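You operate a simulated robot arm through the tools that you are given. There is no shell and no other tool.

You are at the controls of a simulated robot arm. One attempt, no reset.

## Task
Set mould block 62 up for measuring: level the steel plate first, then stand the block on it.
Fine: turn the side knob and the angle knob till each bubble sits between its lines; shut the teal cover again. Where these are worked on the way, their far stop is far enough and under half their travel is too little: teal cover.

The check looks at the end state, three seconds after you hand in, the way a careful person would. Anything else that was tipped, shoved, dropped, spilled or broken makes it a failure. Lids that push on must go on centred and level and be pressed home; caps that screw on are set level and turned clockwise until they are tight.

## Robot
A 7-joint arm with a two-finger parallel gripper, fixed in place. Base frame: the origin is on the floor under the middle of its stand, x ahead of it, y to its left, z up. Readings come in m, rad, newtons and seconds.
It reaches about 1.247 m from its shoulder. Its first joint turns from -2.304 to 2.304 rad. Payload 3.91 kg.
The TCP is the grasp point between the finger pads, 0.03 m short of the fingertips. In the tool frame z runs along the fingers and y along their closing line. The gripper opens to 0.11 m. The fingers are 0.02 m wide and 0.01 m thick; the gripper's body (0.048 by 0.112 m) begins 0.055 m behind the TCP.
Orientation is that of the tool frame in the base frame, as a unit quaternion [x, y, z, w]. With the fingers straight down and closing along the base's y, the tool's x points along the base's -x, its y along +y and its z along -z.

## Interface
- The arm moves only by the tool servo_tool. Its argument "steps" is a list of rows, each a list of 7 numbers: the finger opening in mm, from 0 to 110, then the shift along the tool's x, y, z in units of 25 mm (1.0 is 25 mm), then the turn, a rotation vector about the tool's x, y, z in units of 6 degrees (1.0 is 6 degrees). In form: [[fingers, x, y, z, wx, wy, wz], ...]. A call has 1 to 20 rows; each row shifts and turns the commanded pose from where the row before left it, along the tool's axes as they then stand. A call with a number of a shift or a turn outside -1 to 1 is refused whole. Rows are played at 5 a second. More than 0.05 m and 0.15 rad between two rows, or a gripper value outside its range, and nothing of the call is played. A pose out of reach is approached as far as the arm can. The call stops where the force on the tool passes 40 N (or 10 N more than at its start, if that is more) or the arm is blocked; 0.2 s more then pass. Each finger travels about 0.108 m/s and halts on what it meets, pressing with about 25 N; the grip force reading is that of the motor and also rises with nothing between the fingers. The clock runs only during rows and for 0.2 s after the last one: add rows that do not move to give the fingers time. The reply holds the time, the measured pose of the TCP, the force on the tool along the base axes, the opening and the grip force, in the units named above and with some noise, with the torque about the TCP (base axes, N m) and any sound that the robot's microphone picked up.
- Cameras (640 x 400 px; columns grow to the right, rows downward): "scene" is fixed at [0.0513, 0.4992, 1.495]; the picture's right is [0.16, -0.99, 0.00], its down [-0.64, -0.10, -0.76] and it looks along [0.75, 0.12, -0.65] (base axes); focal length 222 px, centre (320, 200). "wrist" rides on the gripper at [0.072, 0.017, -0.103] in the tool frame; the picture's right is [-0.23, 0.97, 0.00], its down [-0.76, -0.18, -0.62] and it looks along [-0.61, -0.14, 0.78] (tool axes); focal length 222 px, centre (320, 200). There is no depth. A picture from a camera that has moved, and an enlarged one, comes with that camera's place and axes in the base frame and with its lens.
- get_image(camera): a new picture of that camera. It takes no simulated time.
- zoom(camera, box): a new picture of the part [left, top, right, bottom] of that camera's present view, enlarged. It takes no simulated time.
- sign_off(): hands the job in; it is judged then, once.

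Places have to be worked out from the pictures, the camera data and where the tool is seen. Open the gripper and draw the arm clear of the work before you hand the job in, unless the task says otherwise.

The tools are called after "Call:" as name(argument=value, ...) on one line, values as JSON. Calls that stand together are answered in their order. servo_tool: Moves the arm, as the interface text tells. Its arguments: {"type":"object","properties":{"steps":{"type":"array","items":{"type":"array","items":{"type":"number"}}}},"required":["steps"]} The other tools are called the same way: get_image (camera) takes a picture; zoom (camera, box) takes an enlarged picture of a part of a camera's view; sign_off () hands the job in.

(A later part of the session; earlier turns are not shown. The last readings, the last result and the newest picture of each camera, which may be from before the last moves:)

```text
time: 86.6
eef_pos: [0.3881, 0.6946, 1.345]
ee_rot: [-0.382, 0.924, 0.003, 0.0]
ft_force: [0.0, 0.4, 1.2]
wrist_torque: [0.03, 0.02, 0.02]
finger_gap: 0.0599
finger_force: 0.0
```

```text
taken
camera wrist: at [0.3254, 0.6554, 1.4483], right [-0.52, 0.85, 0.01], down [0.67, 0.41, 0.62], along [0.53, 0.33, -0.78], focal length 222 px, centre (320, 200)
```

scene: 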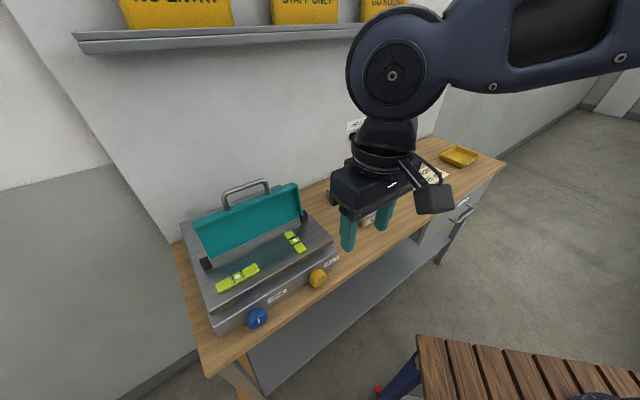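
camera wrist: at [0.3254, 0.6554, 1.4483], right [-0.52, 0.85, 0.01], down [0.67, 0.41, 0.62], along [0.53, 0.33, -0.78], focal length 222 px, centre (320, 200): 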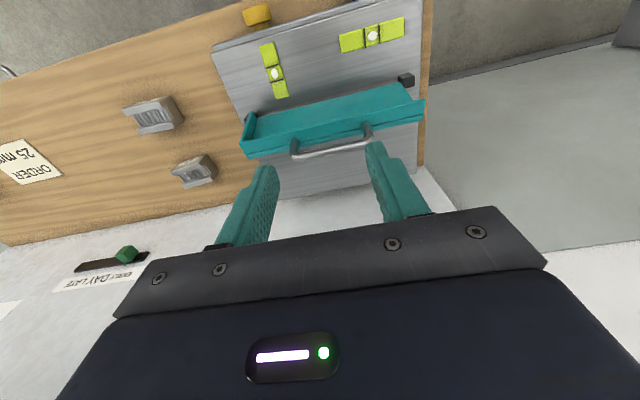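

I zoom in on both vials from above.

Call:
zoom(camera="wrist", box=[245, 35, 310, 105])

Call:
zoom(camera="wrist", box=[330, 5, 415, 65])

Call:
zoom(camera="wrist", box=[100, 70, 260, 200])

```text
5.71 times, centred on (278, 70) of wrist
camera zoom: at [0.3254, 0.6554, 1.4483], right [-0.52, 0.85, 0.01], down [0.67, 0.41, 0.62], along [0.53, 0.33, -0.78], focal length 1269 px, centre (563, 943)
```

zoom: 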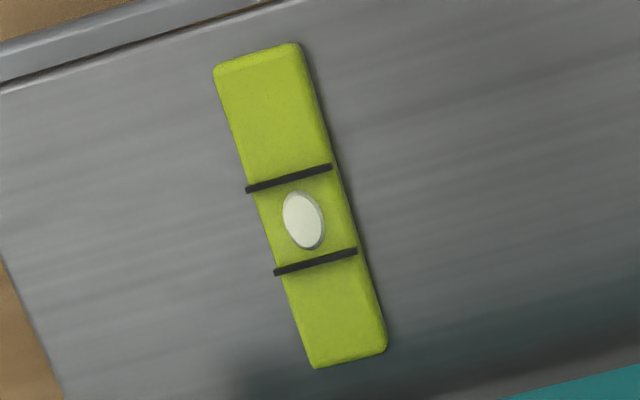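

```text
6.67 times, centred on (372, 35) of wrist
camera zoom: at [0.3254, 0.6554, 1.4483], right [-0.52, 0.85, 0.01], down [0.67, 0.41, 0.62], along [0.53, 0.33, -0.78], focal length 1481 px, centre (-30, 1300)
```

zoom: 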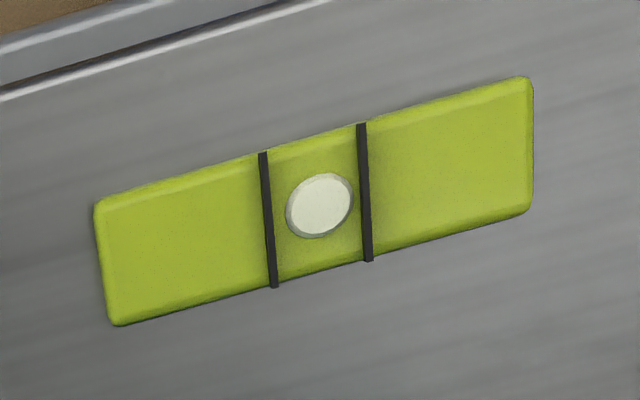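

```text
3.08 times, centred on (180, 135) of wrist
camera zoom: at [0.3254, 0.6554, 1.4483], right [-0.52, 0.85, 0.01], down [0.67, 0.41, 0.62], along [0.53, 0.33, -0.78], focal length 684 px, centre (751, 400)
```

zoom: 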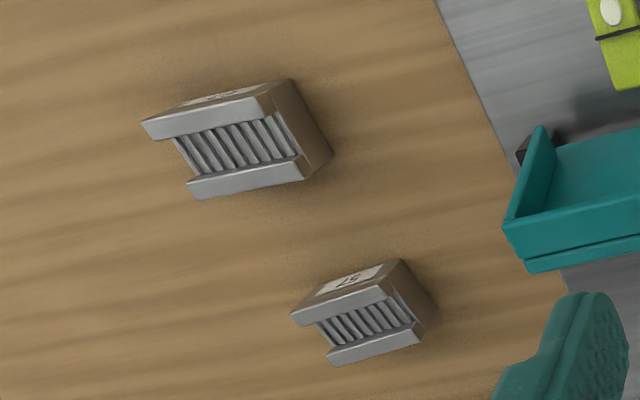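

Seen from above, both bubbles sit midway between their lines. The bare plate behind the cover (n≈0.83–1.01) is where the block can stand, so I shut the cover first; I turn the tool to grip the handle bar again.

Call:
servo_tool(steps=[[55, 0, 0, 0, 0, 0, -1], [50, 0, 0, 0, 0, 0, -1], [45, 0, 0, 0, 0, 0, -1], [40, 0, 0, 0, 0, 0, -1], [36, 0, 0, 0, 0, 0, -1], [36, 0, 0, 0, 0, 0, -1], [36, 0, 0, 0, 0, 0, -1], [36, 0, 0, 0, 0, 0, -1], [36, 0, 0, 0, 0, 0, -1], [36, 0, 0, 0, 0, 0, -1], [36, 0, 0, 0, 0, 0, -1], [36, 0, 0, 0, 0, 0, -1], [36, 0, 0, 0, 0, 0, -1], [36, 0, 0, 0, 0, 0, -1], [36, 0, 0, 0, 0, 0, -1], [36, -0.11, -0.53, 0, 0, 0, 0], [36, 0, -0.53, 0, 0, 0, 0], [36, 0, -0.53, 0, 0, 0, 0], [36, 0, -0.53, 0, 0, 0, 0], [36, 0, 0, 0, 0, 0, 0]])

Call:
get_image(camera="wrist")

Call:
get_image(camera="scene")

```text
time: 90.8
eef_pos: [0.4234, 0.7336, 1.345]
ee_rot: [0.923, -0.385, -0.001, -0.001]
ft_force: [0.2, 0.4, -0.6]
wrist_torque: [-0.03, 0.01, 0.01]
finger_gap: 0.036
finger_force: 0.0
```

```text
taken
camera wrist: at [0.4629, 0.6703, 1.4479], right [-0.85, -0.52, 0.0], down [-0.41, 0.66, 0.63], along [-0.33, 0.54, -0.78], focal length 222 px, centre (320, 200)
```

wrist: 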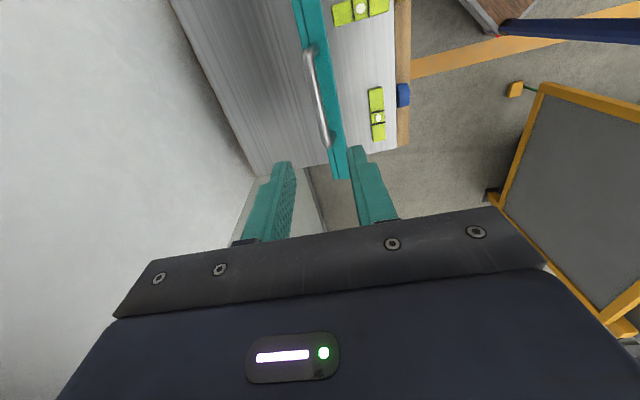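

```text
taken
```

scene: 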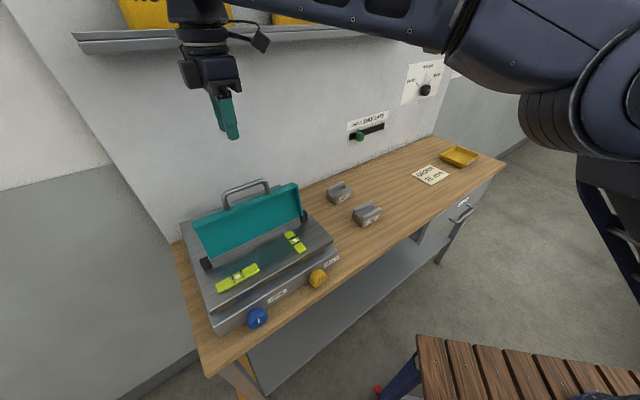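

The bar is directly beneath the TCP (n≈0.8186). I descend and grip it.

Call:
servo_tool(steps=[[36, 0, 0, 1, 0, 0, 0], [36, 0, 0, 1, 0, 0, 0], [36, 0, 0, 1, 0, 0, 0], [36, 0, 0, 1, 0, 0, 0], [36, 0, 0, 0.8, 0, 0, 0], [36, 0, 0, 0.75, 0, 0, 0], [36, 0, 0, 0, 0, 0, 0], [5, 0, 0, 0, 0, 0, 0], [5, 0, 0, 0, 0, 0, 0], [5, 0, 0, 0, 0, 0, 0]])

Call:
zoom(camera="scene", box=[180, 130, 350, 340])

```text
time: 93.0
eef_pos: [0.4223, 0.7339, 1.206]
ee_rot: [0.923, -0.385, -0.002, -0.002]
ft_force: [0.7, -1.1, -1.7]
wrist_torque: [0.08, 0.04, 0.12]
finger_gap: 0.0113
finger_force: 45.2
```

```text
1.90 times, centred on (265, 235) of scene
camera zoom: at [0.0513, 0.4992, 1.495], right [0.16, -0.99, 0.0], down [-0.64, -0.1, -0.76], along [0.75, 0.12, -0.65], focal length 423 px, centre (425, 133)
```

zoom: 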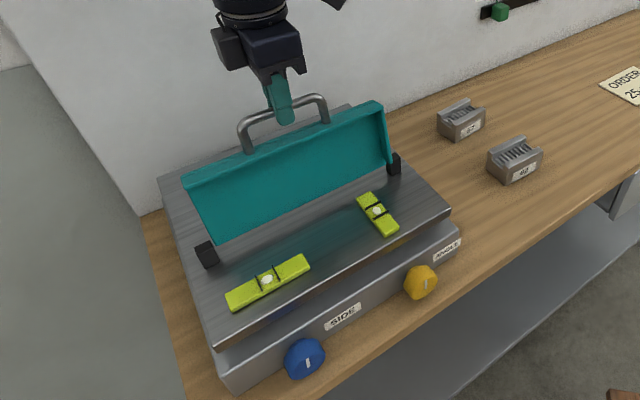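

Clean grip with almost no load. I start closing along the fitted arc (hinge n≈0.8055, z≈1.043, r≈0.1545).

Call:
servo_tool(steps=[[5, 0, 0.269, -0.0165, 0, 0, 0], [5, 0, 0.27, -0.0047, 0, 0, 0], [5, 0, 0.27, 0.007, 0, 0, 0], [5, 0, 0.269, 0.019, 0, 0, 0], [5, 0, 0.268, 0.03, 0, 0, 0], [5, 0, 0.266, 0.042, 0, 0, 0], [5, 0, 0.264, 0.054, 0, 0, 0], [5, 0, 0.262, 0.065, 0, 0, 0]])

```text
time: 94.8
eef_pos: [0.3856, 0.6977, 1.2014]
ee_rot: [0.923, -0.385, -0.002, -0.002]
ft_force: [8.0, -9.9, 6.4]
wrist_torque: [-0.01, -0.1, 0.29]
finger_gap: 0.0114
finger_force: 45.4
```

Smooth. I continue closing with a small +u trim.

Call:
servo_tool(steps=[[5, 0.04, 0.2586, 0.0766, 0, 0, 0], [5, 0, 0.255, 0.0878, 0, 0, 0], [5, 0, 0.2509, 0.0988, 0, 0, 0], [5, 0, 0.2464, 0.1097, 0, 0, 0], [5, 0, 0.2414, 0.1203, 0, 0, 0], [5, 0, 0.2359, 0.1308, 0, 0, 0], [5, 0, 0.23, 0.1409, 0, 0, 0], [5, 0, 0.2236, 0.1508, 0, 0, 0], [5, 0, 0.2168, 0.1604, 0, 0, 0], [5, 0, 0.2096, 0.1697, 0, 0, 0]])

```text
time: 97.0
eef_pos: [0.3437, 0.6544, 1.1708]
ee_rot: [0.923, -0.385, -0.003, -0.002]
ft_force: [-0.6, 0.6, 1.1]
wrist_torque: [-0.06, -0.26, 0.54]
finger_gap: 0.0116
finger_force: 45.1
```

Very low loads. I continue down the arc.

Call:
servo_tool(steps=[[5, 0, 0.202, 0.1787, 0, 0, 0], [5, 0, 0.194, 0.1873, 0, 0, 0], [5, 0, 0.1856, 0.1956, 0, 0, 0], [5, 0, 0.1769, 0.2035, 0, 0, 0], [5, 0, 0.1679, 0.2111, 0, 0, 0], [5, 0, 0.1585, 0.2182, 0, 0, 0], [5, 0, 0.1489, 0.2249, 0, 0, 0], [5, 0, 0.1389, 0.2312, 0, 0, 0], [5, 0, 0.1287, 0.237, 0, 0, 0], [5, 0, 0.1182, 0.2424, 0, 0, 0]])

Call:
zoom(camera="scene", box=[180, 170, 350, 340])

```text
time: 99.2
eef_pos: [0.3133, 0.6266, 1.1165]
ee_rot: [0.923, -0.385, -0.003, -0.002]
ft_force: [8.0, -5.3, -0.5]
wrist_torque: [-0.24, -0.39, 0.64]
finger_gap: 0.0115
finger_force: 44.7
```

```text
2.35 times, centred on (265, 255) of scene
camera zoom: at [0.0513, 0.4992, 1.495], right [0.16, -0.99, 0.0], down [-0.64, -0.1, -0.76], along [0.75, 0.12, -0.65], focal length 522 px, centre (449, 71)
```

zoom: 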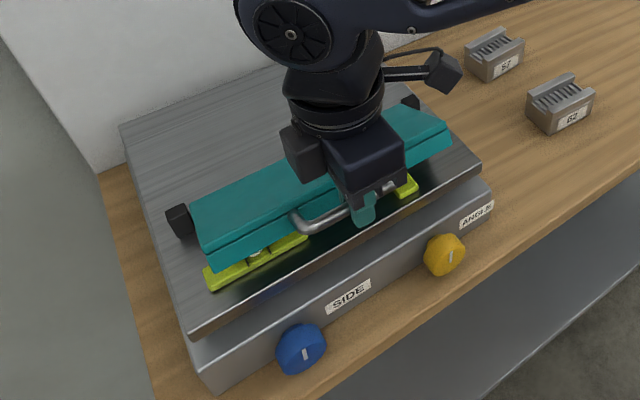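

Nearly down. I continue to just above the closed position.

Call:
servo_tool(steps=[[5, 0, 0.1075, 0.2473, 0, 0, 0], [5, 0, 0.0967, 0.2518, 0, 0, 0], [5, 0, 0.0856, 0.2558, 0, 0, 0], [5, 0, 0.0743, 0.2593, 0, 0, 0], [5, 0, 0.063, 0.2622, 0, 0, 0], [5, 0, 0.0515, 0.2647, 0, 0, 0], [5, 0, 0.0399, 0.2667, 0, 0, 0], [5, 0, 0.0282, 0.2682, 0, 0, 0], [5, 0, 0.0165, 0.2692, 0, 0, 0]])

Call:
zoom(camera="scene", box=[180, 170, 350, 340])

```text
time: 101.2
eef_pos: [0.3056, 0.617, 1.0586]
ee_rot: [0.923, -0.386, -0.002, -0.002]
ft_force: [11.3, 11.0, -0.9]
wrist_torque: [-0.01, -0.44, 0.73]
finger_gap: 0.0115
finger_force: 45.7
```

```text
2.35 times, centred on (265, 255) of scene
camera zoom: at [0.0513, 0.4992, 1.495], right [0.16, -0.99, 0.0], down [-0.64, -0.1, -0.76], along [0.75, 0.12, -0.65], focal length 522 px, centre (449, 71)
```

zoom: 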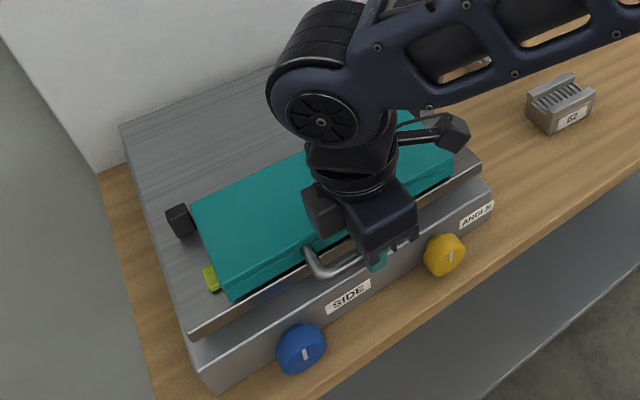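

About 18 mm left. I go down slowly until it seats, watching the force.

Call:
servo_tool(steps=[[5, 0, -0.04, 0.12, 0, 0, 0], [5, 0, 0, 0.12, 0, 0, 0], [5, 0, 0, 0.12, 0, 0, 0], [5, 0, 0, 0.12, 0, 0, 0], [5, 0, 0, 0.12, 0, 0, 0], [5, 0, 0, 0.1, 0, 0, 0], [5, 0, 0, 0.08, 0, 0, 0]])

Call:
zoom(camera="scene", box=[180, 170, 350, 340])

```text
time: 102.8
eef_pos: [0.3036, 0.6178, 1.0385]
ee_rot: [0.923, -0.384, -0.003, -0.002]
ft_force: [-1.3, -2.2, 30.6]
wrist_torque: [0.23, 0.3, 0.68]
finger_gap: 0.0116
finger_force: 45.1
```

```text
2.35 times, centred on (265, 255) of scene
camera zoom: at [0.0513, 0.4992, 1.495], right [0.16, -0.99, 0.0], down [-0.64, -0.1, -0.76], along [0.75, 0.12, -0.65], focal length 522 px, centre (449, 71)
```

zoom: 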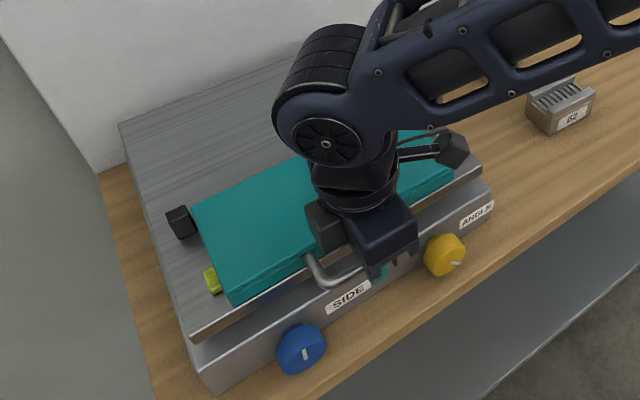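

Seated (30 N upward at TCP z 1.0385). The yellow knob's pointer looks different, so I zoom in to check.

Call:
zoom(camera="scene", box=[235, 260, 335, 335])

Call:
get_image(camera="wrist")

```text
5.33 times, centred on (285, 298) of scene
camera zoom: at [0.0513, 0.4992, 1.495], right [0.16, -0.99, 0.0], down [-0.64, -0.1, -0.76], along [0.75, 0.12, -0.65], focal length 1184 px, centre (507, -320)
```

zoom: 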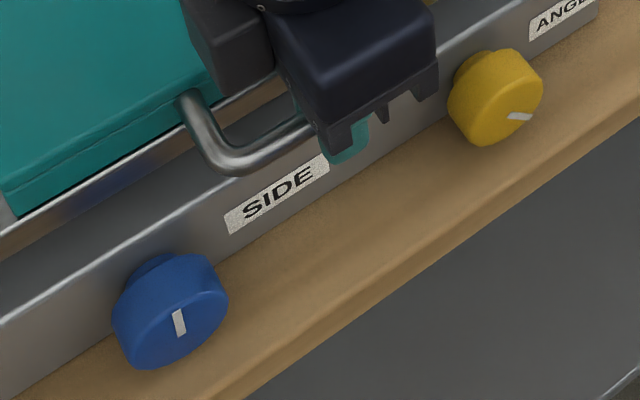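

```text
taken
camera wrist: at [0.3436, 0.5537, 1.1413], right [-0.85, -0.52, 0.0], down [-0.41, 0.66, 0.63], along [-0.33, 0.54, -0.78], focal length 222 px, centre (320, 200)
```

wrist: 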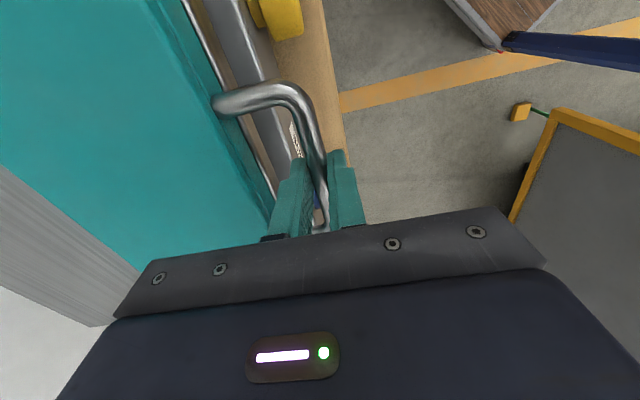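

The yellow knob has turned back — pressing down on the cover evidently back-drove the plate's front and the angle screw. I release the downward press first and look again.

Call:
servo_tool(steps=[[5, 0, 0, -0.03, 0, 0, 0], [5, 0, 0, -0.03, 0, 0, 0], [5, 0, 0, 0, 0, 0, 0]])

Call:
zoom(camera="scene", box=[235, 260, 335, 335])

```text
time: 103.6
eef_pos: [0.3039, 0.6169, 1.0393]
ee_rot: [0.923, -0.385, -0.002, -0.002]
ft_force: [-11.5, 2.3, 7.3]
wrist_torque: [0.53, 0.76, 0.67]
finger_gap: 0.0115
finger_force: 45.8
```

```text
5.33 times, centred on (285, 298) of scene
camera zoom: at [0.0513, 0.4992, 1.495], right [0.16, -0.99, 0.0], down [-0.64, -0.1, -0.76], along [0.75, 0.12, -0.65], focal length 1184 px, centre (507, -320)
```

zoom: 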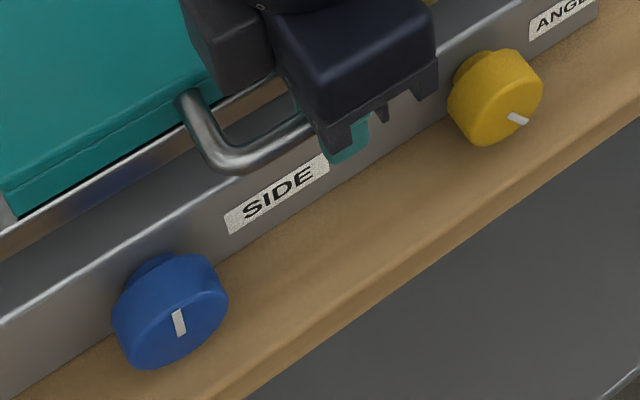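

It is still creeping while I hold it. I let go of the bar entirely, lift clear, and check whether it's stable.

Call:
servo_tool(steps=[[5, 0, 0, -0.02, 0, 0, 0], [32, 0, 0, 0, 0, 0, 0], [32, 0, 0, 0, 0, 0, 0], [32, 0, 0, 0, 0, 0, 0]])

Call:
zoom(camera="scene", box=[235, 260, 335, 335])

```text
time: 104.6
eef_pos: [0.3057, 0.6189, 1.0408]
ee_rot: [0.923, -0.384, -0.002, -0.002]
ft_force: [0.7, 0.2, 0.8]
wrist_torque: [0.01, -0.04, 0.03]
finger_gap: 0.0318
finger_force: 0.0
```

```text
5.33 times, centred on (285, 298) of scene
camera zoom: at [0.0513, 0.4992, 1.495], right [0.16, -0.99, 0.0], down [-0.64, -0.1, -0.76], along [0.75, 0.12, -0.65], focal length 1184 px, centre (507, -320)
```

zoom: 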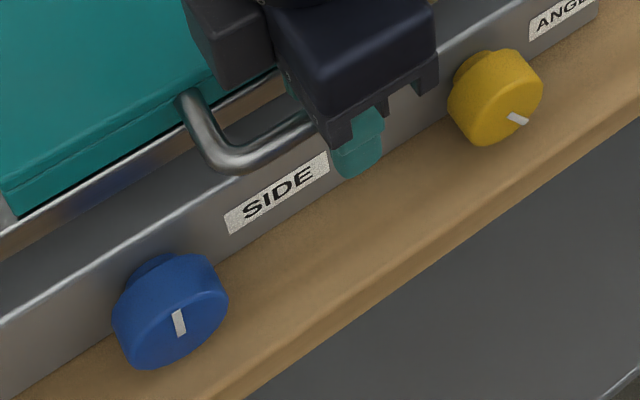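

The knob is now stable but off, so I must reopen, re-level and then close more gently. I recentre on the bar, regrip and start reopening along the well-fitted arc.

Call:
servo_tool(steps=[[32, 0, 0.09, 0, 0, 0, 0], [5, 0, 0, 0, 0, 0, 0], [5, 0, 0, 0, 0, 0, 0], [5, 0, 0, 0, 0, 0, 0], [5, 0, 0.0141, -0.2693, 0, 0, 0], [5, 0, 0.0024, -0.2697, 0, 0, 0], [5, 0, -0.0094, -0.2695, 0, 0, 0], [5, 0, -0.0212, -0.2689, 0, 0, 0], [5, 0, -0.0329, -0.2677, 0, 0, 0], [5, 0, -0.0445, -0.266, 0, 0, 0]])

Call:
zoom(camera="scene", box=[180, 170, 350, 340])

```text
time: 106.8
eef_pos: [0.3067, 0.618, 1.0805]
ee_rot: [0.923, -0.384, -0.002, -0.002]
ft_force: [9.9, 30.7, -7.1]
wrist_torque: [0.56, 0.18, 0.75]
finger_gap: 0.0112
finger_force: 44.9
```

```text
2.35 times, centred on (265, 255) of scene
camera zoom: at [0.0513, 0.4992, 1.495], right [0.16, -0.99, 0.0], down [-0.64, -0.1, -0.76], along [0.75, 0.12, -0.65], focal length 522 px, centre (449, 71)
```

zoom: 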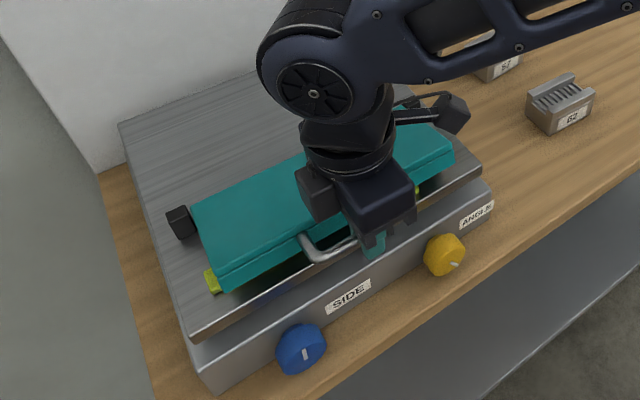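

Vertical load is tiny; only a side bias to trim (+n 2 mm). I continue opening.

Call:
servo_tool(steps=[[5, -0.04, -0.08, 0, 0, 0, 0], [5, 0, -0.0561, -0.2638, 0, 0, 0], [5, 0, -0.0675, -0.2611, 0, 0, 0], [5, 0, -0.0789, -0.2579, 0, 0, 0], [5, 0, -0.09, -0.2542, 0, 0, 0], [5, 0, -0.101, -0.2501, 0, 0, 0], [5, 0, -0.1118, -0.2454, 0, 0, 0], [5, 0, -0.1224, -0.2403, 0, 0, 0], [5, 0, -0.1328, -0.2347, 0, 0, 0]])

```text
time: 108.8
eef_pos: [0.3201, 0.6327, 1.1314]
ee_rot: [0.923, -0.386, -0.003, -0.002]
ft_force: [4.3, -6.1, -0.3]
wrist_torque: [0.2, 0.29, 0.63]
finger_gap: 0.0115
finger_force: 45.0
```

Loads are small. I continue opening.

Call:
servo_tool(steps=[[5, 0, -0.1429, -0.2287, 0, 0, 0], [5, 0, -0.1528, -0.2223, 0, 0, 0], [5, 0, -0.1623, -0.2154, 0, 0, 0], [5, 0, -0.1716, -0.2081, 0, 0, 0], [5, 0, -0.1805, -0.2004, 0, 0, 0], [5, 0, -0.189, -0.1924, 0, 0, 0], [5, 0, -0.1972, -0.1839, 0, 0, 0], [5, 0, -0.2051, -0.1752, 0, 0, 0], [5, 0, -0.2125, -0.166, 0, 0, 0], [5, 0, -0.2196, -0.1566, 0, 0, 0], [5, 0, -0.2262, -0.1469, 0, 0, 0]])

```text
time: 111.2
eef_pos: [0.356, 0.6691, 1.1843]
ee_rot: [0.923, -0.384, -0.002, -0.001]
ft_force: [-3.6, 3.3, -1.9]
wrist_torque: [0.07, 0.23, 0.39]
finger_gap: 0.0112
finger_force: 45.0
```

Call:
servo_tool(steps=[[5, 0, -0.2324, -0.1369, 0, 0, 0], [5, 0, -0.2381, -0.1266, 0, 0, 0], [5, 0, -0.2434, -0.1161, 0, 0, 0], [5, 0, -0.2483, -0.1054, 0, 0, 0], [5, 0, -0.2526, -0.0945, 0, 0, 0], [5, 0, -0.2565, -0.0833, 0, 0, 0], [5, 0, -0.2599, -0.0721, 0, 0, 0], [5, 0, -0.2628, -0.0607, 0, 0, 0], [5, 0, -0.2652, -0.0491, 0, 0, 0], [5, 0, -0.2671, -0.0375, 0, 0, 0]])

Call:
zoom(camera="scene", box=[180, 150, 350, 340])

```text
time: 113.4
eef_pos: [0.4017, 0.7139, 1.2061]
ee_rot: [0.923, -0.385, -0.003, -0.002]
ft_force: [-8.0, 7.4, -1.8]
wrist_torque: [0.26, 0.37, 0.19]
finger_gap: 0.0115
finger_force: 44.8
```

```text
2.11 times, centred on (265, 245) of scene
camera zoom: at [0.0513, 0.4992, 1.495], right [0.16, -0.99, 0.0], down [-0.64, -0.1, -0.76], along [0.75, 0.12, -0.65], focal length 467 px, centre (436, 105)
```

zoom: 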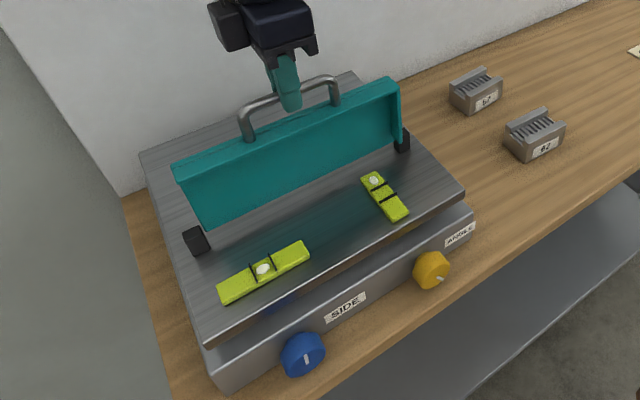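

As suspected, only the angle bubble is off (to the rear); the side bubble is still centred. I finish opening, release, and back off.

Call:
servo_tool(steps=[[5, 0, -0.2685, -0.0258, 0, 0, 0], [5, 0, -0.2693, -0.0141, 0, 0, 0], [5, 0, -0.2697, -0.0024, 0, 0, 0], [5, 0, -0.26, 0.0094, 0, 0, 0], [5, 0, 0, 0, 0, 0, 0], [36, 0, 0, 0, 0, 0, 0], [36, 0, 0, 0, 0, 0, 0], [36, 0, 0, 0, 0, 0, 0], [36, 0, 0, -0.6, 0, 0, 0], [36, 0, 0, -0.9, 0, 0, 0], [36, 0, 0, -0.9, 0, 0, 0], [36, 0, 0, -0.9, 0, 0, 0]])

Call:
zoom(camera="scene", box=[180, 130, 350, 340])

Call:
zoom(camera="scene", box=[260, 220, 330, 265])

Call:
zoom(camera="scene", box=[235, 260, 335, 335])

```text
time: 116.0
eef_pos: [0.4201, 0.731, 1.2883]
ee_rot: [0.923, -0.385, -0.003, -0.002]
ft_force: [0.5, -0.1, -0.2]
wrist_torque: [0.02, 0.05, -0.05]
finger_gap: 0.0359
finger_force: 0.1
```

```text
1.90 times, centred on (265, 235) of scene
camera zoom: at [0.0513, 0.4992, 1.495], right [0.16, -0.99, 0.0], down [-0.64, -0.1, -0.76], along [0.75, 0.12, -0.65], focal length 423 px, centre (425, 133)
```

zoom: 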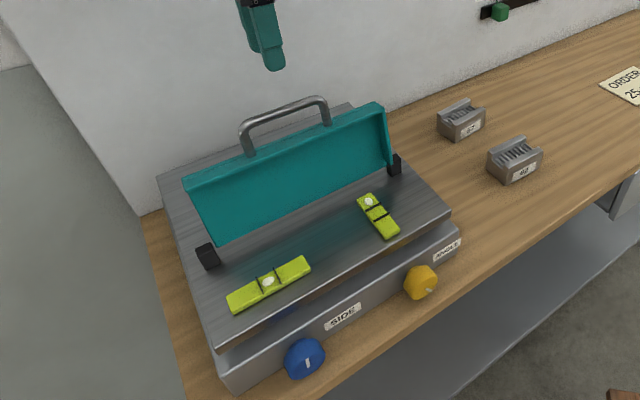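

```text
8.89 times, centred on (295, 242) of scene
camera zoom: at [0.0513, 0.4992, 1.495], right [0.16, -0.99, 0.0], down [-0.64, -0.1, -0.76], along [0.75, 0.12, -0.65], focal length 1974 px, centre (542, -178)
```

zoom: 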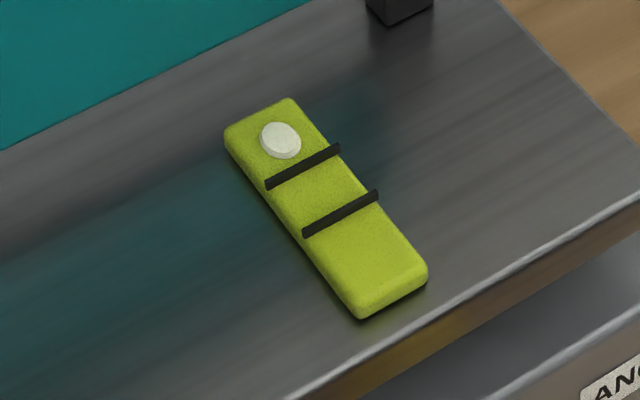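

```text
5.33 times, centred on (285, 298) of scene
camera zoom: at [0.0513, 0.4992, 1.495], right [0.16, -0.99, 0.0], down [-0.64, -0.1, -0.76], along [0.75, 0.12, -0.65], focal length 1184 px, centre (507, -320)
```

zoom: 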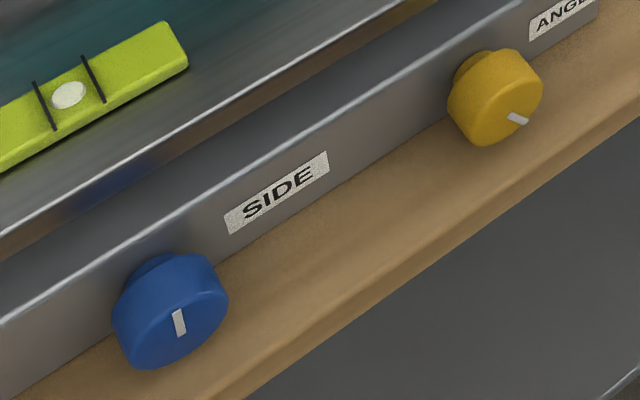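

I need to turn the angle knob roughly 150° counter-clockwise again. I back the arm off to the front the same way as before.

Call:
servo_tool(steps=[[40, 0, 0.8, 0, 0, 0, 1], [45, 0.084, 0.796, 0, 0, 0, 1], [50, 0.166, 0.782, 0, 0, 0, 1], [55, 0.247, 0.761, 0, 0, 0, 1], [60, 0.325, 0.731, 0, 0, 0, 1], [60, 0.4, 0.693, 0, 0, 0, 1], [60, 0.47, 0.647, 0, 0, 0, 1], [60, 0.535, 0.594, 0, 0, 0, 1], [60, 0.594, 0.535, 0, 0, 0, 1], [60, 0.647, 0.47, 0, 0, 0, 1], [60, 0.693, 0.4, 0, 0, 0, 1], [60, 0.731, 0.325, 0, 0, 0, 1], [60, 0.761, 0.247, 0, 0, 0, 1], [60, 0.782, 0.166, 0, 0, 0, 1], [60, 0.796, 0.084, 0, 0, 0, 1]])

Call:
servo_tool(steps=[[60, 0, 0, 0, 0, -1, 0], [60, 0, 0, 0, 0, -1, 0], [60, 0, 0, 0, 0, -1, 0], [60, 0, 0, 0, 0, -1, 0], [60, 0, 0, 0, 0, -1, 0], [60, 0, 0, 0, 0, -1, 0], [60, 0, 0, 0, 0, -1, 0], [60, 0, 0, 0, 0, -1, 0], [60, 0, 0, 0, 0, -1, 0], [60, 0, 0, 0, 0, -1, 0], [60, 0, 0, 0, 0, -1, 0], [60, 0, 0, 0, 0, -1, 0], [60, 0, 0, 0, 0, -1, 0], [60, 0, 0, 0, 0, -1, 0], [60, 0, 0, 0, 0, -1, 0]])

```text
time: 119.2
eef_pos: [0.2071, 0.5202, 1.2877]
ee_rot: [-0.381, 0.925, 0.003, 0.001]
ft_force: [0.6, 0.1, -0.1]
wrist_torque: [-0.03, 0.02, 0.01]
finger_gap: 0.0599
finger_force: 0.0
```

```text
time: 122.4
eef_pos: [0.2073, 0.519, 1.288]
ee_rot: [-0.265, 0.654, 0.271, 0.655]
ft_force: [0.2, 0.3, -0.2]
wrist_torque: [0.03, 0.01, 0.03]
finger_gap: 0.0597
finger_force: 0.0
```

The tool is horizontal. I lower it in front of the yellow knob, rolling clockwise 25° at the end to give turning range.

Call:
servo_tool(steps=[[60, 0.957, -0.2425, 0, 0, 0, 0], [60, 0.957, -0.2425, 0, 0, 0, 0], [60, 0.957, -0.2425, 0, 0, 0, 0], [60, 0.957, -0.2425, 0, 0, 0, 0], [60, 0.957, -0.2425, 0, 0, 0, 0], [60, 0.957, -0.2425, 0, 0, 0, 0], [60, 0.957, -0.2425, 0, 0, 0, 0], [60, 0.957, -0.2425, 0, 0, 0, 0], [60, 0.957, -0.2425, 0, 0, 0, 0], [60, 0.957, -0.2425, 0, 0, 0, 0], [60, 0.957, -0.2425, 0, 0, 0, 0], [60, 0.957, -0.2425, 0, 0, 0, 0], [60, 0.957, -0.2425, 0, 0, 0, 0], [60, 0.957, -0.2425, 0, 0, 0, 0], [60, 0.957, -0.2425, 0, 0, 0, 0], [60, 0, 0, 0.75, 0, 0, 1], [60, 0, 0, 0.75, 0, 0, 1], [60, 0, 0, 0.75, 0, 0, 1], [60, 0, 0, 0.75, 0, 0, 1], [57, 0, 0, 0, 0, 0, 0.3]])

Call:
get_image(camera="wrist")

```text
time: 126.6
eef_pos: [0.3245, 0.5103, 0.9296]
ee_rot: [-0.115, 0.697, 0.412, 0.576]
ft_force: [-0.6, 0.1, -0.2]
wrist_torque: [0.02, 0.0, -0.04]
finger_gap: 0.0571
finger_force: 0.0
```

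```text
taken
camera wrist: at [0.2179, 0.471, 0.872], right [-0.55, 0.55, 0.63], down [-0.09, -0.79, 0.6], along [0.83, 0.27, 0.48], focal length 222 px, centre (320, 200)
```

wrist: 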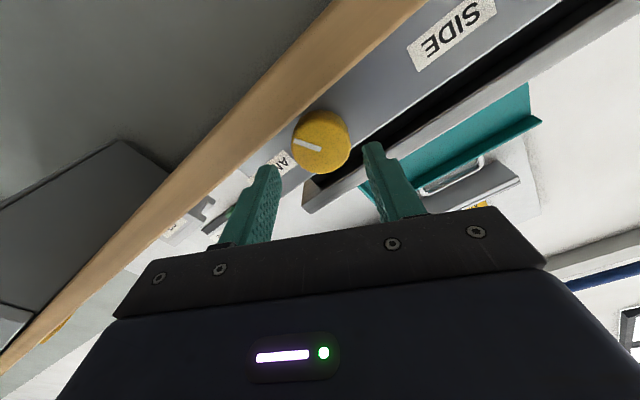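

Aligned. I advance and grip.

Call:
servo_tool(steps=[[57, 0, 0, 0.64, 0, 0, 0], [57, 0, 0, 0.64, 0, 0, 0], [57, 0, 0, 0.62, 0, 0, 0], [57, 0, 0, 0, 0, 0, 0], [30, 0, 0, 0, 0, 0, 0], [30, 0, 0, 0, 0, 0, 0], [30, 0, 0, 0, 0, 0, 0]])

```text
time: 128.2
eef_pos: [0.3586, 0.5435, 0.9305]
ee_rot: [-0.115, 0.697, 0.411, 0.576]
ft_force: [0.2, 11.6, 3.1]
wrist_torque: [-0.05, -0.08, 1.2]
finger_gap: 0.0475
finger_force: 45.5
```

Low load. I turn counter-clockwise in a long bite (about 55°).

Call:
servo_tool(steps=[[30, 0, 0, 0, 0, 0, -0.65], [30, 0, 0, 0, 0, 0, -0.65], [30, 0, 0, 0, 0, 0, -0.65], [30, 0, 0, 0, 0, 0, -0.65], [30, 0, 0, 0, 0, 0, -0.65], [30, 0, 0, 0, 0, 0, -0.65], [30, 0, 0, 0, 0, 0, -0.65], [30, 0, 0, 0, 0, 0, 0]])

Call:
zoom(camera="scene", box=[260, 220, 330, 265])

```text
time: 130.0
eef_pos: [0.3592, 0.542, 0.9292]
ee_rot: [-0.275, 0.651, 0.261, 0.658]
ft_force: [8.4, -21.6, 9.3]
wrist_torque: [0.34, -0.3, -0.27]
finger_gap: 0.0476
finger_force: 45.7
```

```text
8.89 times, centred on (295, 242) of scene
camera zoom: at [0.0513, 0.4992, 1.495], right [0.16, -0.99, 0.0], down [-0.64, -0.1, -0.76], along [0.75, 0.12, -0.65], focal length 1974 px, centre (542, -178)
```

zoom: 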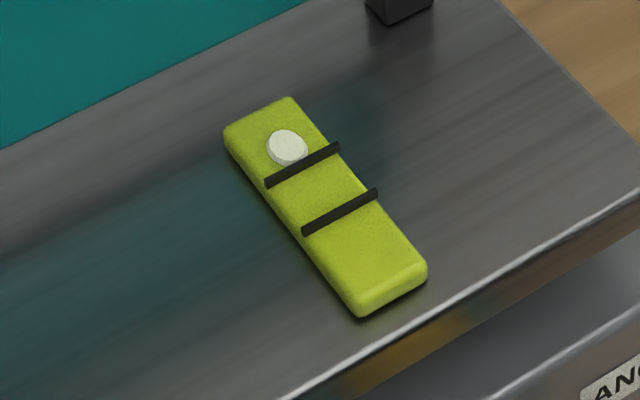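

Progress as expected. I trim the side load and continue the bite.

Call:
servo_tool(steps=[[30, 0, -0.045, -0.01, 0, 0, 0], [30, 0, 0, 0, 0, 0, -0.65], [30, 0, 0, 0, 0, 0, -0.65], [30, 0, 0, 0, 0, 0, -0.65], [30, 0, 0, 0, 0, 0, -0.65], [30, 0, 0, 0, 0, 0, -0.65], [30, 0, 0, 0, 0, 0, -0.65], [30, 0, 0, 0, 0, 0, -0.65], [30, 0, 0, 0, 0, 0, 0]])

Call:
zoom(camera="scene", box=[260, 220, 330, 265])

```text
time: 132.0
eef_pos: [0.3592, 0.5419, 0.9294]
ee_rot: [-0.421, 0.567, 0.099, 0.701]
ft_force: [19.0, -29.1, 9.4]
wrist_torque: [0.35, -0.2, -0.06]
finger_gap: 0.0475
finger_force: 44.7
```

```text
8.89 times, centred on (295, 242) of scene
camera zoom: at [0.0513, 0.4992, 1.495], right [0.16, -0.99, 0.0], down [-0.64, -0.1, -0.76], along [0.75, 0.12, -0.65], focal length 1974 px, centre (542, -178)
```

zoom: 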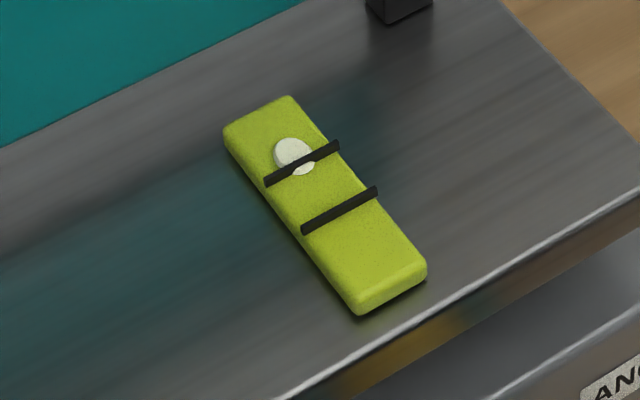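

I regrip for the next bite: open slightly, retreat, roll back clockwise 58°.

Call:
servo_tool(steps=[[51, 0, 0, 0, 0, 0, 0], [51, 0, 0, 0, 0, 0, 0], [51, 0, 0, -0.1, 0, 0, 0], [51, 0, 0, -0.2, 0, 0, 0], [51, 0, 0, -0.4, 0, 0, 0], [51, 0, 0, -0.6, 0, 0, 0], [57, 0, 0, -0.6, 0, 0, 0], [57, 0, 0, 0, 0, 0, 1], [57, 0, 0, 0, 0, 0, 1], [57, 0, 0, 0, 0, 0, 1], [57, 0, 0, 0, 0, 0, 1], [57, 0, 0, 0, 0, 0, 1], [57, 0, 0, 0, 0, 0, 1], [57, 0, 0, 0, 0, 0, 1], [57, 0, 0, 0, 0, 0, 1], [57, 0, 0, 0, 0, 0, 1], [57, 0, 0, 0, 0, 0, 0.7], [57, 0, 0, 0, 0, 0, 0]])

Call:
zoom(camera="scene", box=[260, 220, 330, 265])

```text
time: 135.8
eef_pos: [0.3246, 0.5098, 0.9308]
ee_rot: [-0.091, 0.701, 0.429, 0.563]
ft_force: [0.1, -0.2, 0.4]
wrist_torque: [-0.01, 0.04, -0.05]
finger_gap: 0.0572
finger_force: 0.0
```

```text
8.89 times, centred on (295, 242) of scene
camera zoom: at [0.0513, 0.4992, 1.495], right [0.16, -0.99, 0.0], down [-0.64, -0.1, -0.76], along [0.75, 0.12, -0.65], focal length 1974 px, centre (542, -178)
```

zoom: 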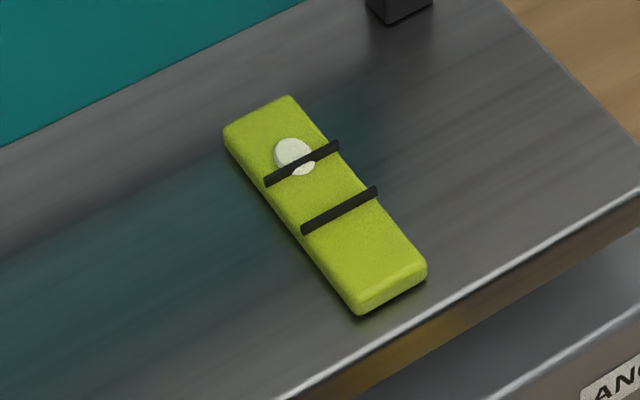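

Bubble held. I advance, grip and turn again.

Call:
servo_tool(steps=[[57, 0.02, 0, 0.64, 0, 0, 0], [57, 0, 0, 0.64, 0, 0, 0], [57, 0, 0, 0.62, 0, 0, 0], [57, 0, 0, 0, 0, 0, 0], [30, 0, 0, 0, 0, 0, 0], [30, 0, 0, 0, 0, 0, 0], [30, 0, 0, 0, 0, 0, 0], [30, 0, 0, 0, 0, 0, -0.65], [30, 0, 0, 0, 0, 0, -0.65], [30, 0, 0, 0, 0, 0, -0.65], [30, 0, 0, 0, 0, 0, -0.65], [30, 0, 0, 0, 0, 0, -0.65], [30, 0, 0, 0, 0, 0, -0.65], [30, 0, 0, 0, 0, 0, 0]])

Call:
zoom(camera="scene", box=[260, 220, 330, 265])

```text
time: 136.6
eef_pos: [0.3511, 0.5377, 0.9285]
ee_rot: [-0.094, 0.702, 0.429, 0.561]
ft_force: [-13.1, -20.5, 8.9]
wrist_torque: [-0.81, 0.14, -0.83]
finger_gap: 0.0574
finger_force: 0.5
stopped in row 4: the force on the tool passed its limit at 67 N (the readings are from after the stop); the commanded pose is now the measured one
```

```text
8.89 times, centred on (295, 242) of scene
camera zoom: at [0.0513, 0.4992, 1.495], right [0.16, -0.99, 0.0], down [-0.64, -0.1, -0.76], along [0.75, 0.12, -0.65], focal length 1974 px, centre (542, -178)
```

zoom: 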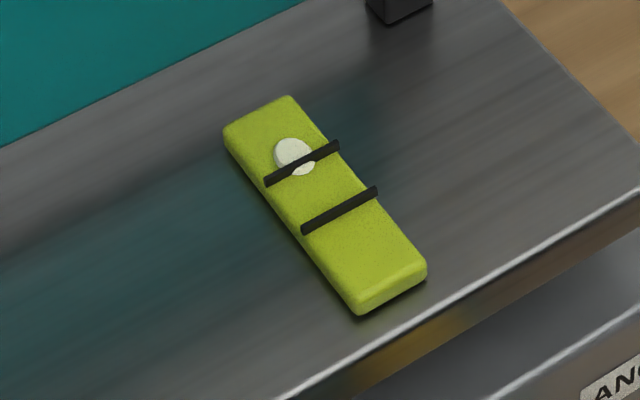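

The lower fingertip brushed the bench top (roll a bit too large). I back out, reduce the roll and rise a couple of millimetres.

Call:
servo_tool(steps=[[57, 0, 0, -0.4, 0, 0, 0], [55, 0, 0, -0.8, 0, 0, 0], [55, 0, 0, -0.4, 0, 0, 0], [55, 0, 0, 0, 0, 0, -0.8], [55, 0, 0, 0, 0, 0, -0.8], [55, 0, 0, 0, 0, 0, 0]])

Call:
get_image(camera="wrist")

```text
time: 138.0
eef_pos: [0.3243, 0.5099, 0.9282]
ee_rot: [-0.153, 0.691, 0.38, 0.596]
ft_force: [0.1, 0.4, -0.4]
wrist_torque: [0.03, 0.0, 0.0]
finger_gap: 0.0549
finger_force: 0.0
```

```text
taken
camera wrist: at [0.2231, 0.4664, 0.8657], right [-0.59, 0.59, 0.55], down [-0.14, -0.74, 0.66], along [0.8, 0.31, 0.52], focal length 222 px, centre (320, 200)
```

wrist: 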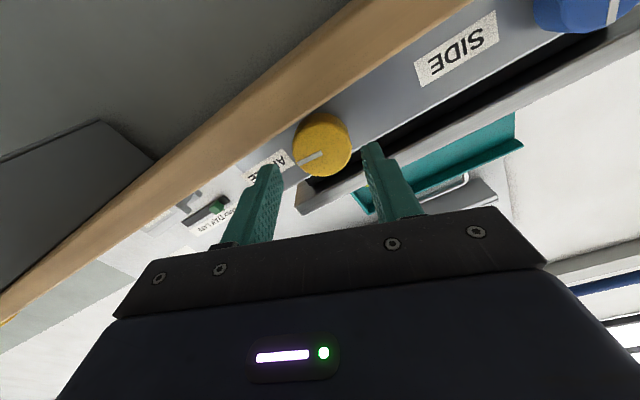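

Roll is now 20°. I raise 1.5 mm, advance and grip.

Call:
servo_tool(steps=[[55, -0.056, 0.02, 0.64, 0, 0, 0], [55, 0, 0, 0.64, 0, 0, 0], [55, 0, 0, 0.62, 0, 0, 0], [55, 0, 0, 0, 0, 0, 0], [30, 0, 0, 0, 0, 0, 0], [30, 0, 0, 0, 0, 0, 0], [30, 0, 0, 0, 0, 0, 0]])

```text
time: 139.6
eef_pos: [0.3591, 0.5442, 0.9289]
ee_rot: [-0.152, 0.692, 0.38, 0.595]
ft_force: [3.2, 6.0, 0.6]
wrist_torque: [-0.58, 0.58, 0.6]
finger_gap: 0.0462
finger_force: 44.6
```

Clean grip. I turn counter-clockwise about 27° and check.

Call:
servo_tool(steps=[[30, 0, 0, 0, 0, 0, -0.65], [30, 0, 0, 0, 0, 0, -0.65], [30, 0, 0, 0, 0, 0, -0.65], [30, 0, 0, 0, 0, 0, -0.65], [30, 0, 0, 0, 0, 0, -0.65], [30, 0, 0, 0, 0, 0, -0.65], [30, 0, 0, 0, 0, 0, -0.65], [30, 0, 0, 0, 0, 0, 0]])

Call:
zoom(camera="scene", box=[260, 220, 330, 265])

```text
time: 141.4
eef_pos: [0.3602, 0.5436, 0.9288]
ee_rot: [-0.311, 0.636, 0.227, 0.668]
ft_force: [18.1, -29.1, -9.6]
wrist_torque: [-0.27, 0.46, -0.75]
finger_gap: 0.0463
finger_force: 45.0
```

```text
8.89 times, centred on (295, 242) of scene
camera zoom: at [0.0513, 0.4992, 1.495], right [0.16, -0.99, 0.0], down [-0.64, -0.1, -0.76], along [0.75, 0.12, -0.65], focal length 1974 px, centre (542, -178)
```

zoom: 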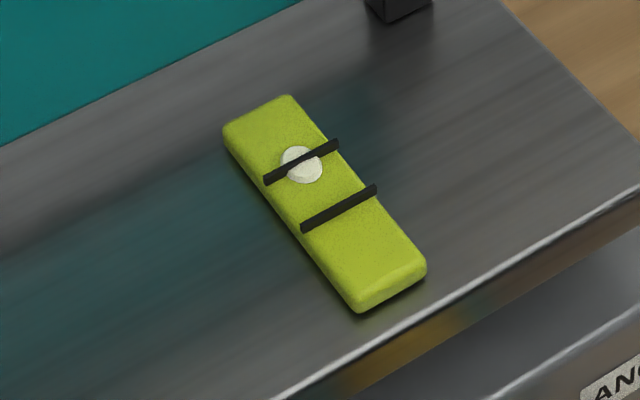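

Progressing. I trim the side load and continue another ~27°.

Call:
servo_tool(steps=[[30, 0, -0.075, 0, 0, 0, 0], [30, 0, 0, 0, 0, 0, -0.65], [30, 0, 0, 0, 0, 0, -0.65], [30, 0, 0, 0, 0, 0, -0.65], [30, 0, 0, 0, 0, 0, -0.65], [30, 0, 0, 0, 0, 0, -0.65], [30, 0, 0, 0, 0, 0, -0.65], [30, 0, 0, 0, 0, 0, -0.4], [30, 0, 0, 0, 0, 0, 0]])

Call:
zoom(camera="scene", box=[260, 220, 330, 265])

```text
time: 143.4
eef_pos: [0.3601, 0.5409, 0.9296]
ee_rot: [-0.445, 0.551, 0.072, 0.703]
ft_force: [18.3, -30.6, -7.4]
wrist_torque: [-0.49, 0.6, -1.17]
finger_gap: 0.0462
finger_force: 44.9
```

```text
8.89 times, centred on (295, 242) of scene
camera zoom: at [0.0513, 0.4992, 1.495], right [0.16, -0.99, 0.0], down [-0.64, -0.1, -0.76], along [0.75, 0.12, -0.65], focal length 1974 px, centre (542, -178)
```

zoom: 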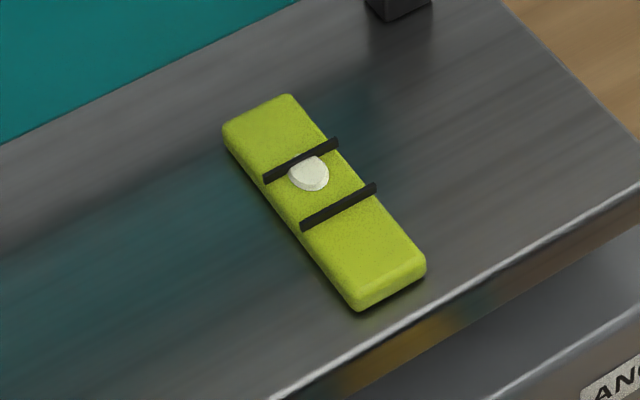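

One more bite of about 35° is needed. I regrip again.

Call:
servo_tool(steps=[[51, 0, 0, 0, 0, 0, 0], [51, 0, 0, 0, 0, 0, 0], [51, 0, 0, -0.1, 0, 0, 0], [51, 0, 0, -0.2, 0, 0, 0], [51, 0, 0, -0.4, 0, 0, 0], [51, 0, 0, -0.6, 0, 0, 0], [55, 0, 0, -0.6, 0, 0, 0], [55, 0, 0, 0, 0, 0, 1], [55, 0, 0, 0, 0, 0, 1], [55, 0, 0, 0, 0, 0, 1], [55, 0, 0, 0, 0, 0, 1], [55, 0, 0, 0, 0, 0, 1], [55, 0, 0, 0, 0, 0, 1], [55, 0, 0, 0, 0, 0, 1], [55, 0, 0, 0, 0, 0, 1], [55, 0, 0, 0, 0, 0, 0.6], [55, 0, 0, 0, 0, 0, 0]])

Call:
zoom(camera="scene", box=[260, 220, 330, 265])

```text
time: 147.0
eef_pos: [0.3253, 0.5079, 0.9306]
ee_rot: [-0.161, 0.689, 0.372, 0.601]
ft_force: [-0.2, 0.2, -0.5]
wrist_torque: [0.01, -0.03, 0.03]
finger_gap: 0.0552
finger_force: 0.1
```

```text
8.89 times, centred on (295, 242) of scene
camera zoom: at [0.0513, 0.4992, 1.495], right [0.16, -0.99, 0.0], down [-0.64, -0.1, -0.76], along [0.75, 0.12, -0.65], focal length 1974 px, centre (542, -178)
```

zoom: 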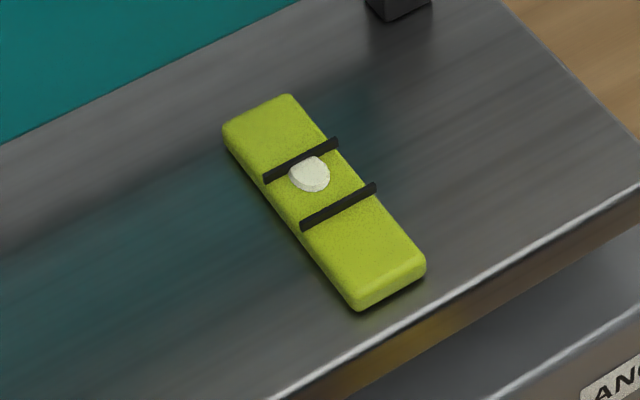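

Aligned; I advance, grip and turn ~27°.

Call:
servo_tool(steps=[[55, 0.05, 0.062, 0.64, 0, 0, 0], [55, 0, 0, 0.64, 0, 0, 0], [55, 0, 0, 0.62, 0, 0, 0], [55, 0, 0, 0, 0, 0, 0], [30, 0, 0, 0, 0, 0, 0], [30, 0, 0, 0, 0, 0, 0], [30, 0, 0, 0, 0, 0, 0], [30, 0, 0, 0, 0, 0, -0.65], [30, 0, 0, 0, 0, 0, -0.65], [30, 0, 0, 0, 0, 0, -0.65], [30, 0, 0, 0, 0, 0, -0.65], [30, 0, 0, 0, 0, 0, -0.65], [30, 0, 0, 0, 0, 0, -0.65], [30, 0, 0, 0, 0, 0, 0]])

Call:
zoom(camera="scene", box=[260, 220, 330, 265])

```text
time: 150.0
eef_pos: [0.3593, 0.5439, 0.9292]
ee_rot: [-0.299, 0.642, 0.241, 0.664]
ft_force: [22.4, -13.2, 0.5]
wrist_torque: [0.19, -0.05, -0.31]
finger_gap: 0.0469
finger_force: 44.7
```

```text
8.89 times, centred on (295, 242) of scene
camera zoom: at [0.0513, 0.4992, 1.495], right [0.16, -0.99, 0.0], down [-0.64, -0.1, -0.76], along [0.75, 0.12, -0.65], focal length 1974 px, centre (542, -178)
```

zoom: 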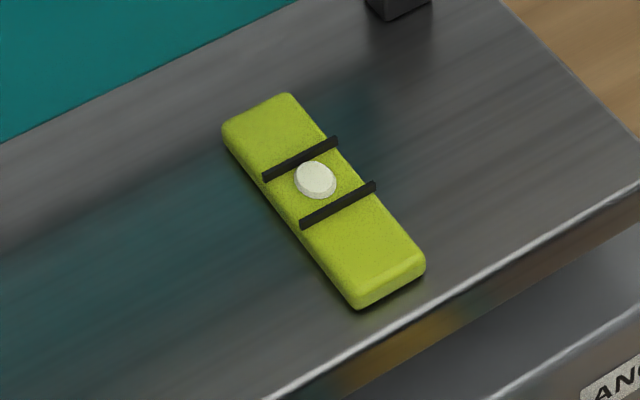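

Another ~14° to centre it.

Call:
servo_tool(steps=[[30, 0.01, -0.05, 0, 0, 0, 0], [30, 0, 0, 0, 0, 0, -0.6], [30, 0, 0, 0, 0, 0, -0.6], [30, 0, 0, 0, 0, 0, -0.6], [30, 0, 0, 0, 0, 0, -0.6], [30, 0, 0, 0, 0, 0, 0]])

Call:
zoom(camera="scene", box=[260, 220, 330, 265])

```text
time: 151.4
eef_pos: [0.3606, 0.5425, 0.9296]
ee_rot: [-0.375, 0.6, 0.156, 0.689]
ft_force: [27.0, -15.0, 12.3]
wrist_torque: [-0.06, 0.2, -0.57]
finger_gap: 0.0471
finger_force: 44.6
```

```text
8.89 times, centred on (295, 242) of scene
camera zoom: at [0.0513, 0.4992, 1.495], right [0.16, -0.99, 0.0], down [-0.64, -0.1, -0.76], along [0.75, 0.12, -0.65], focal length 1974 px, centre (542, -178)
```

zoom: 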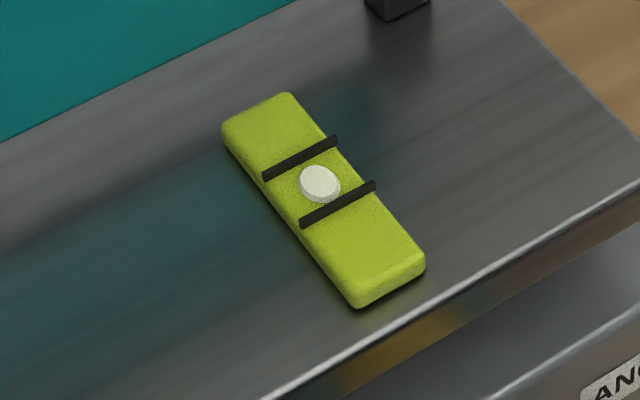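

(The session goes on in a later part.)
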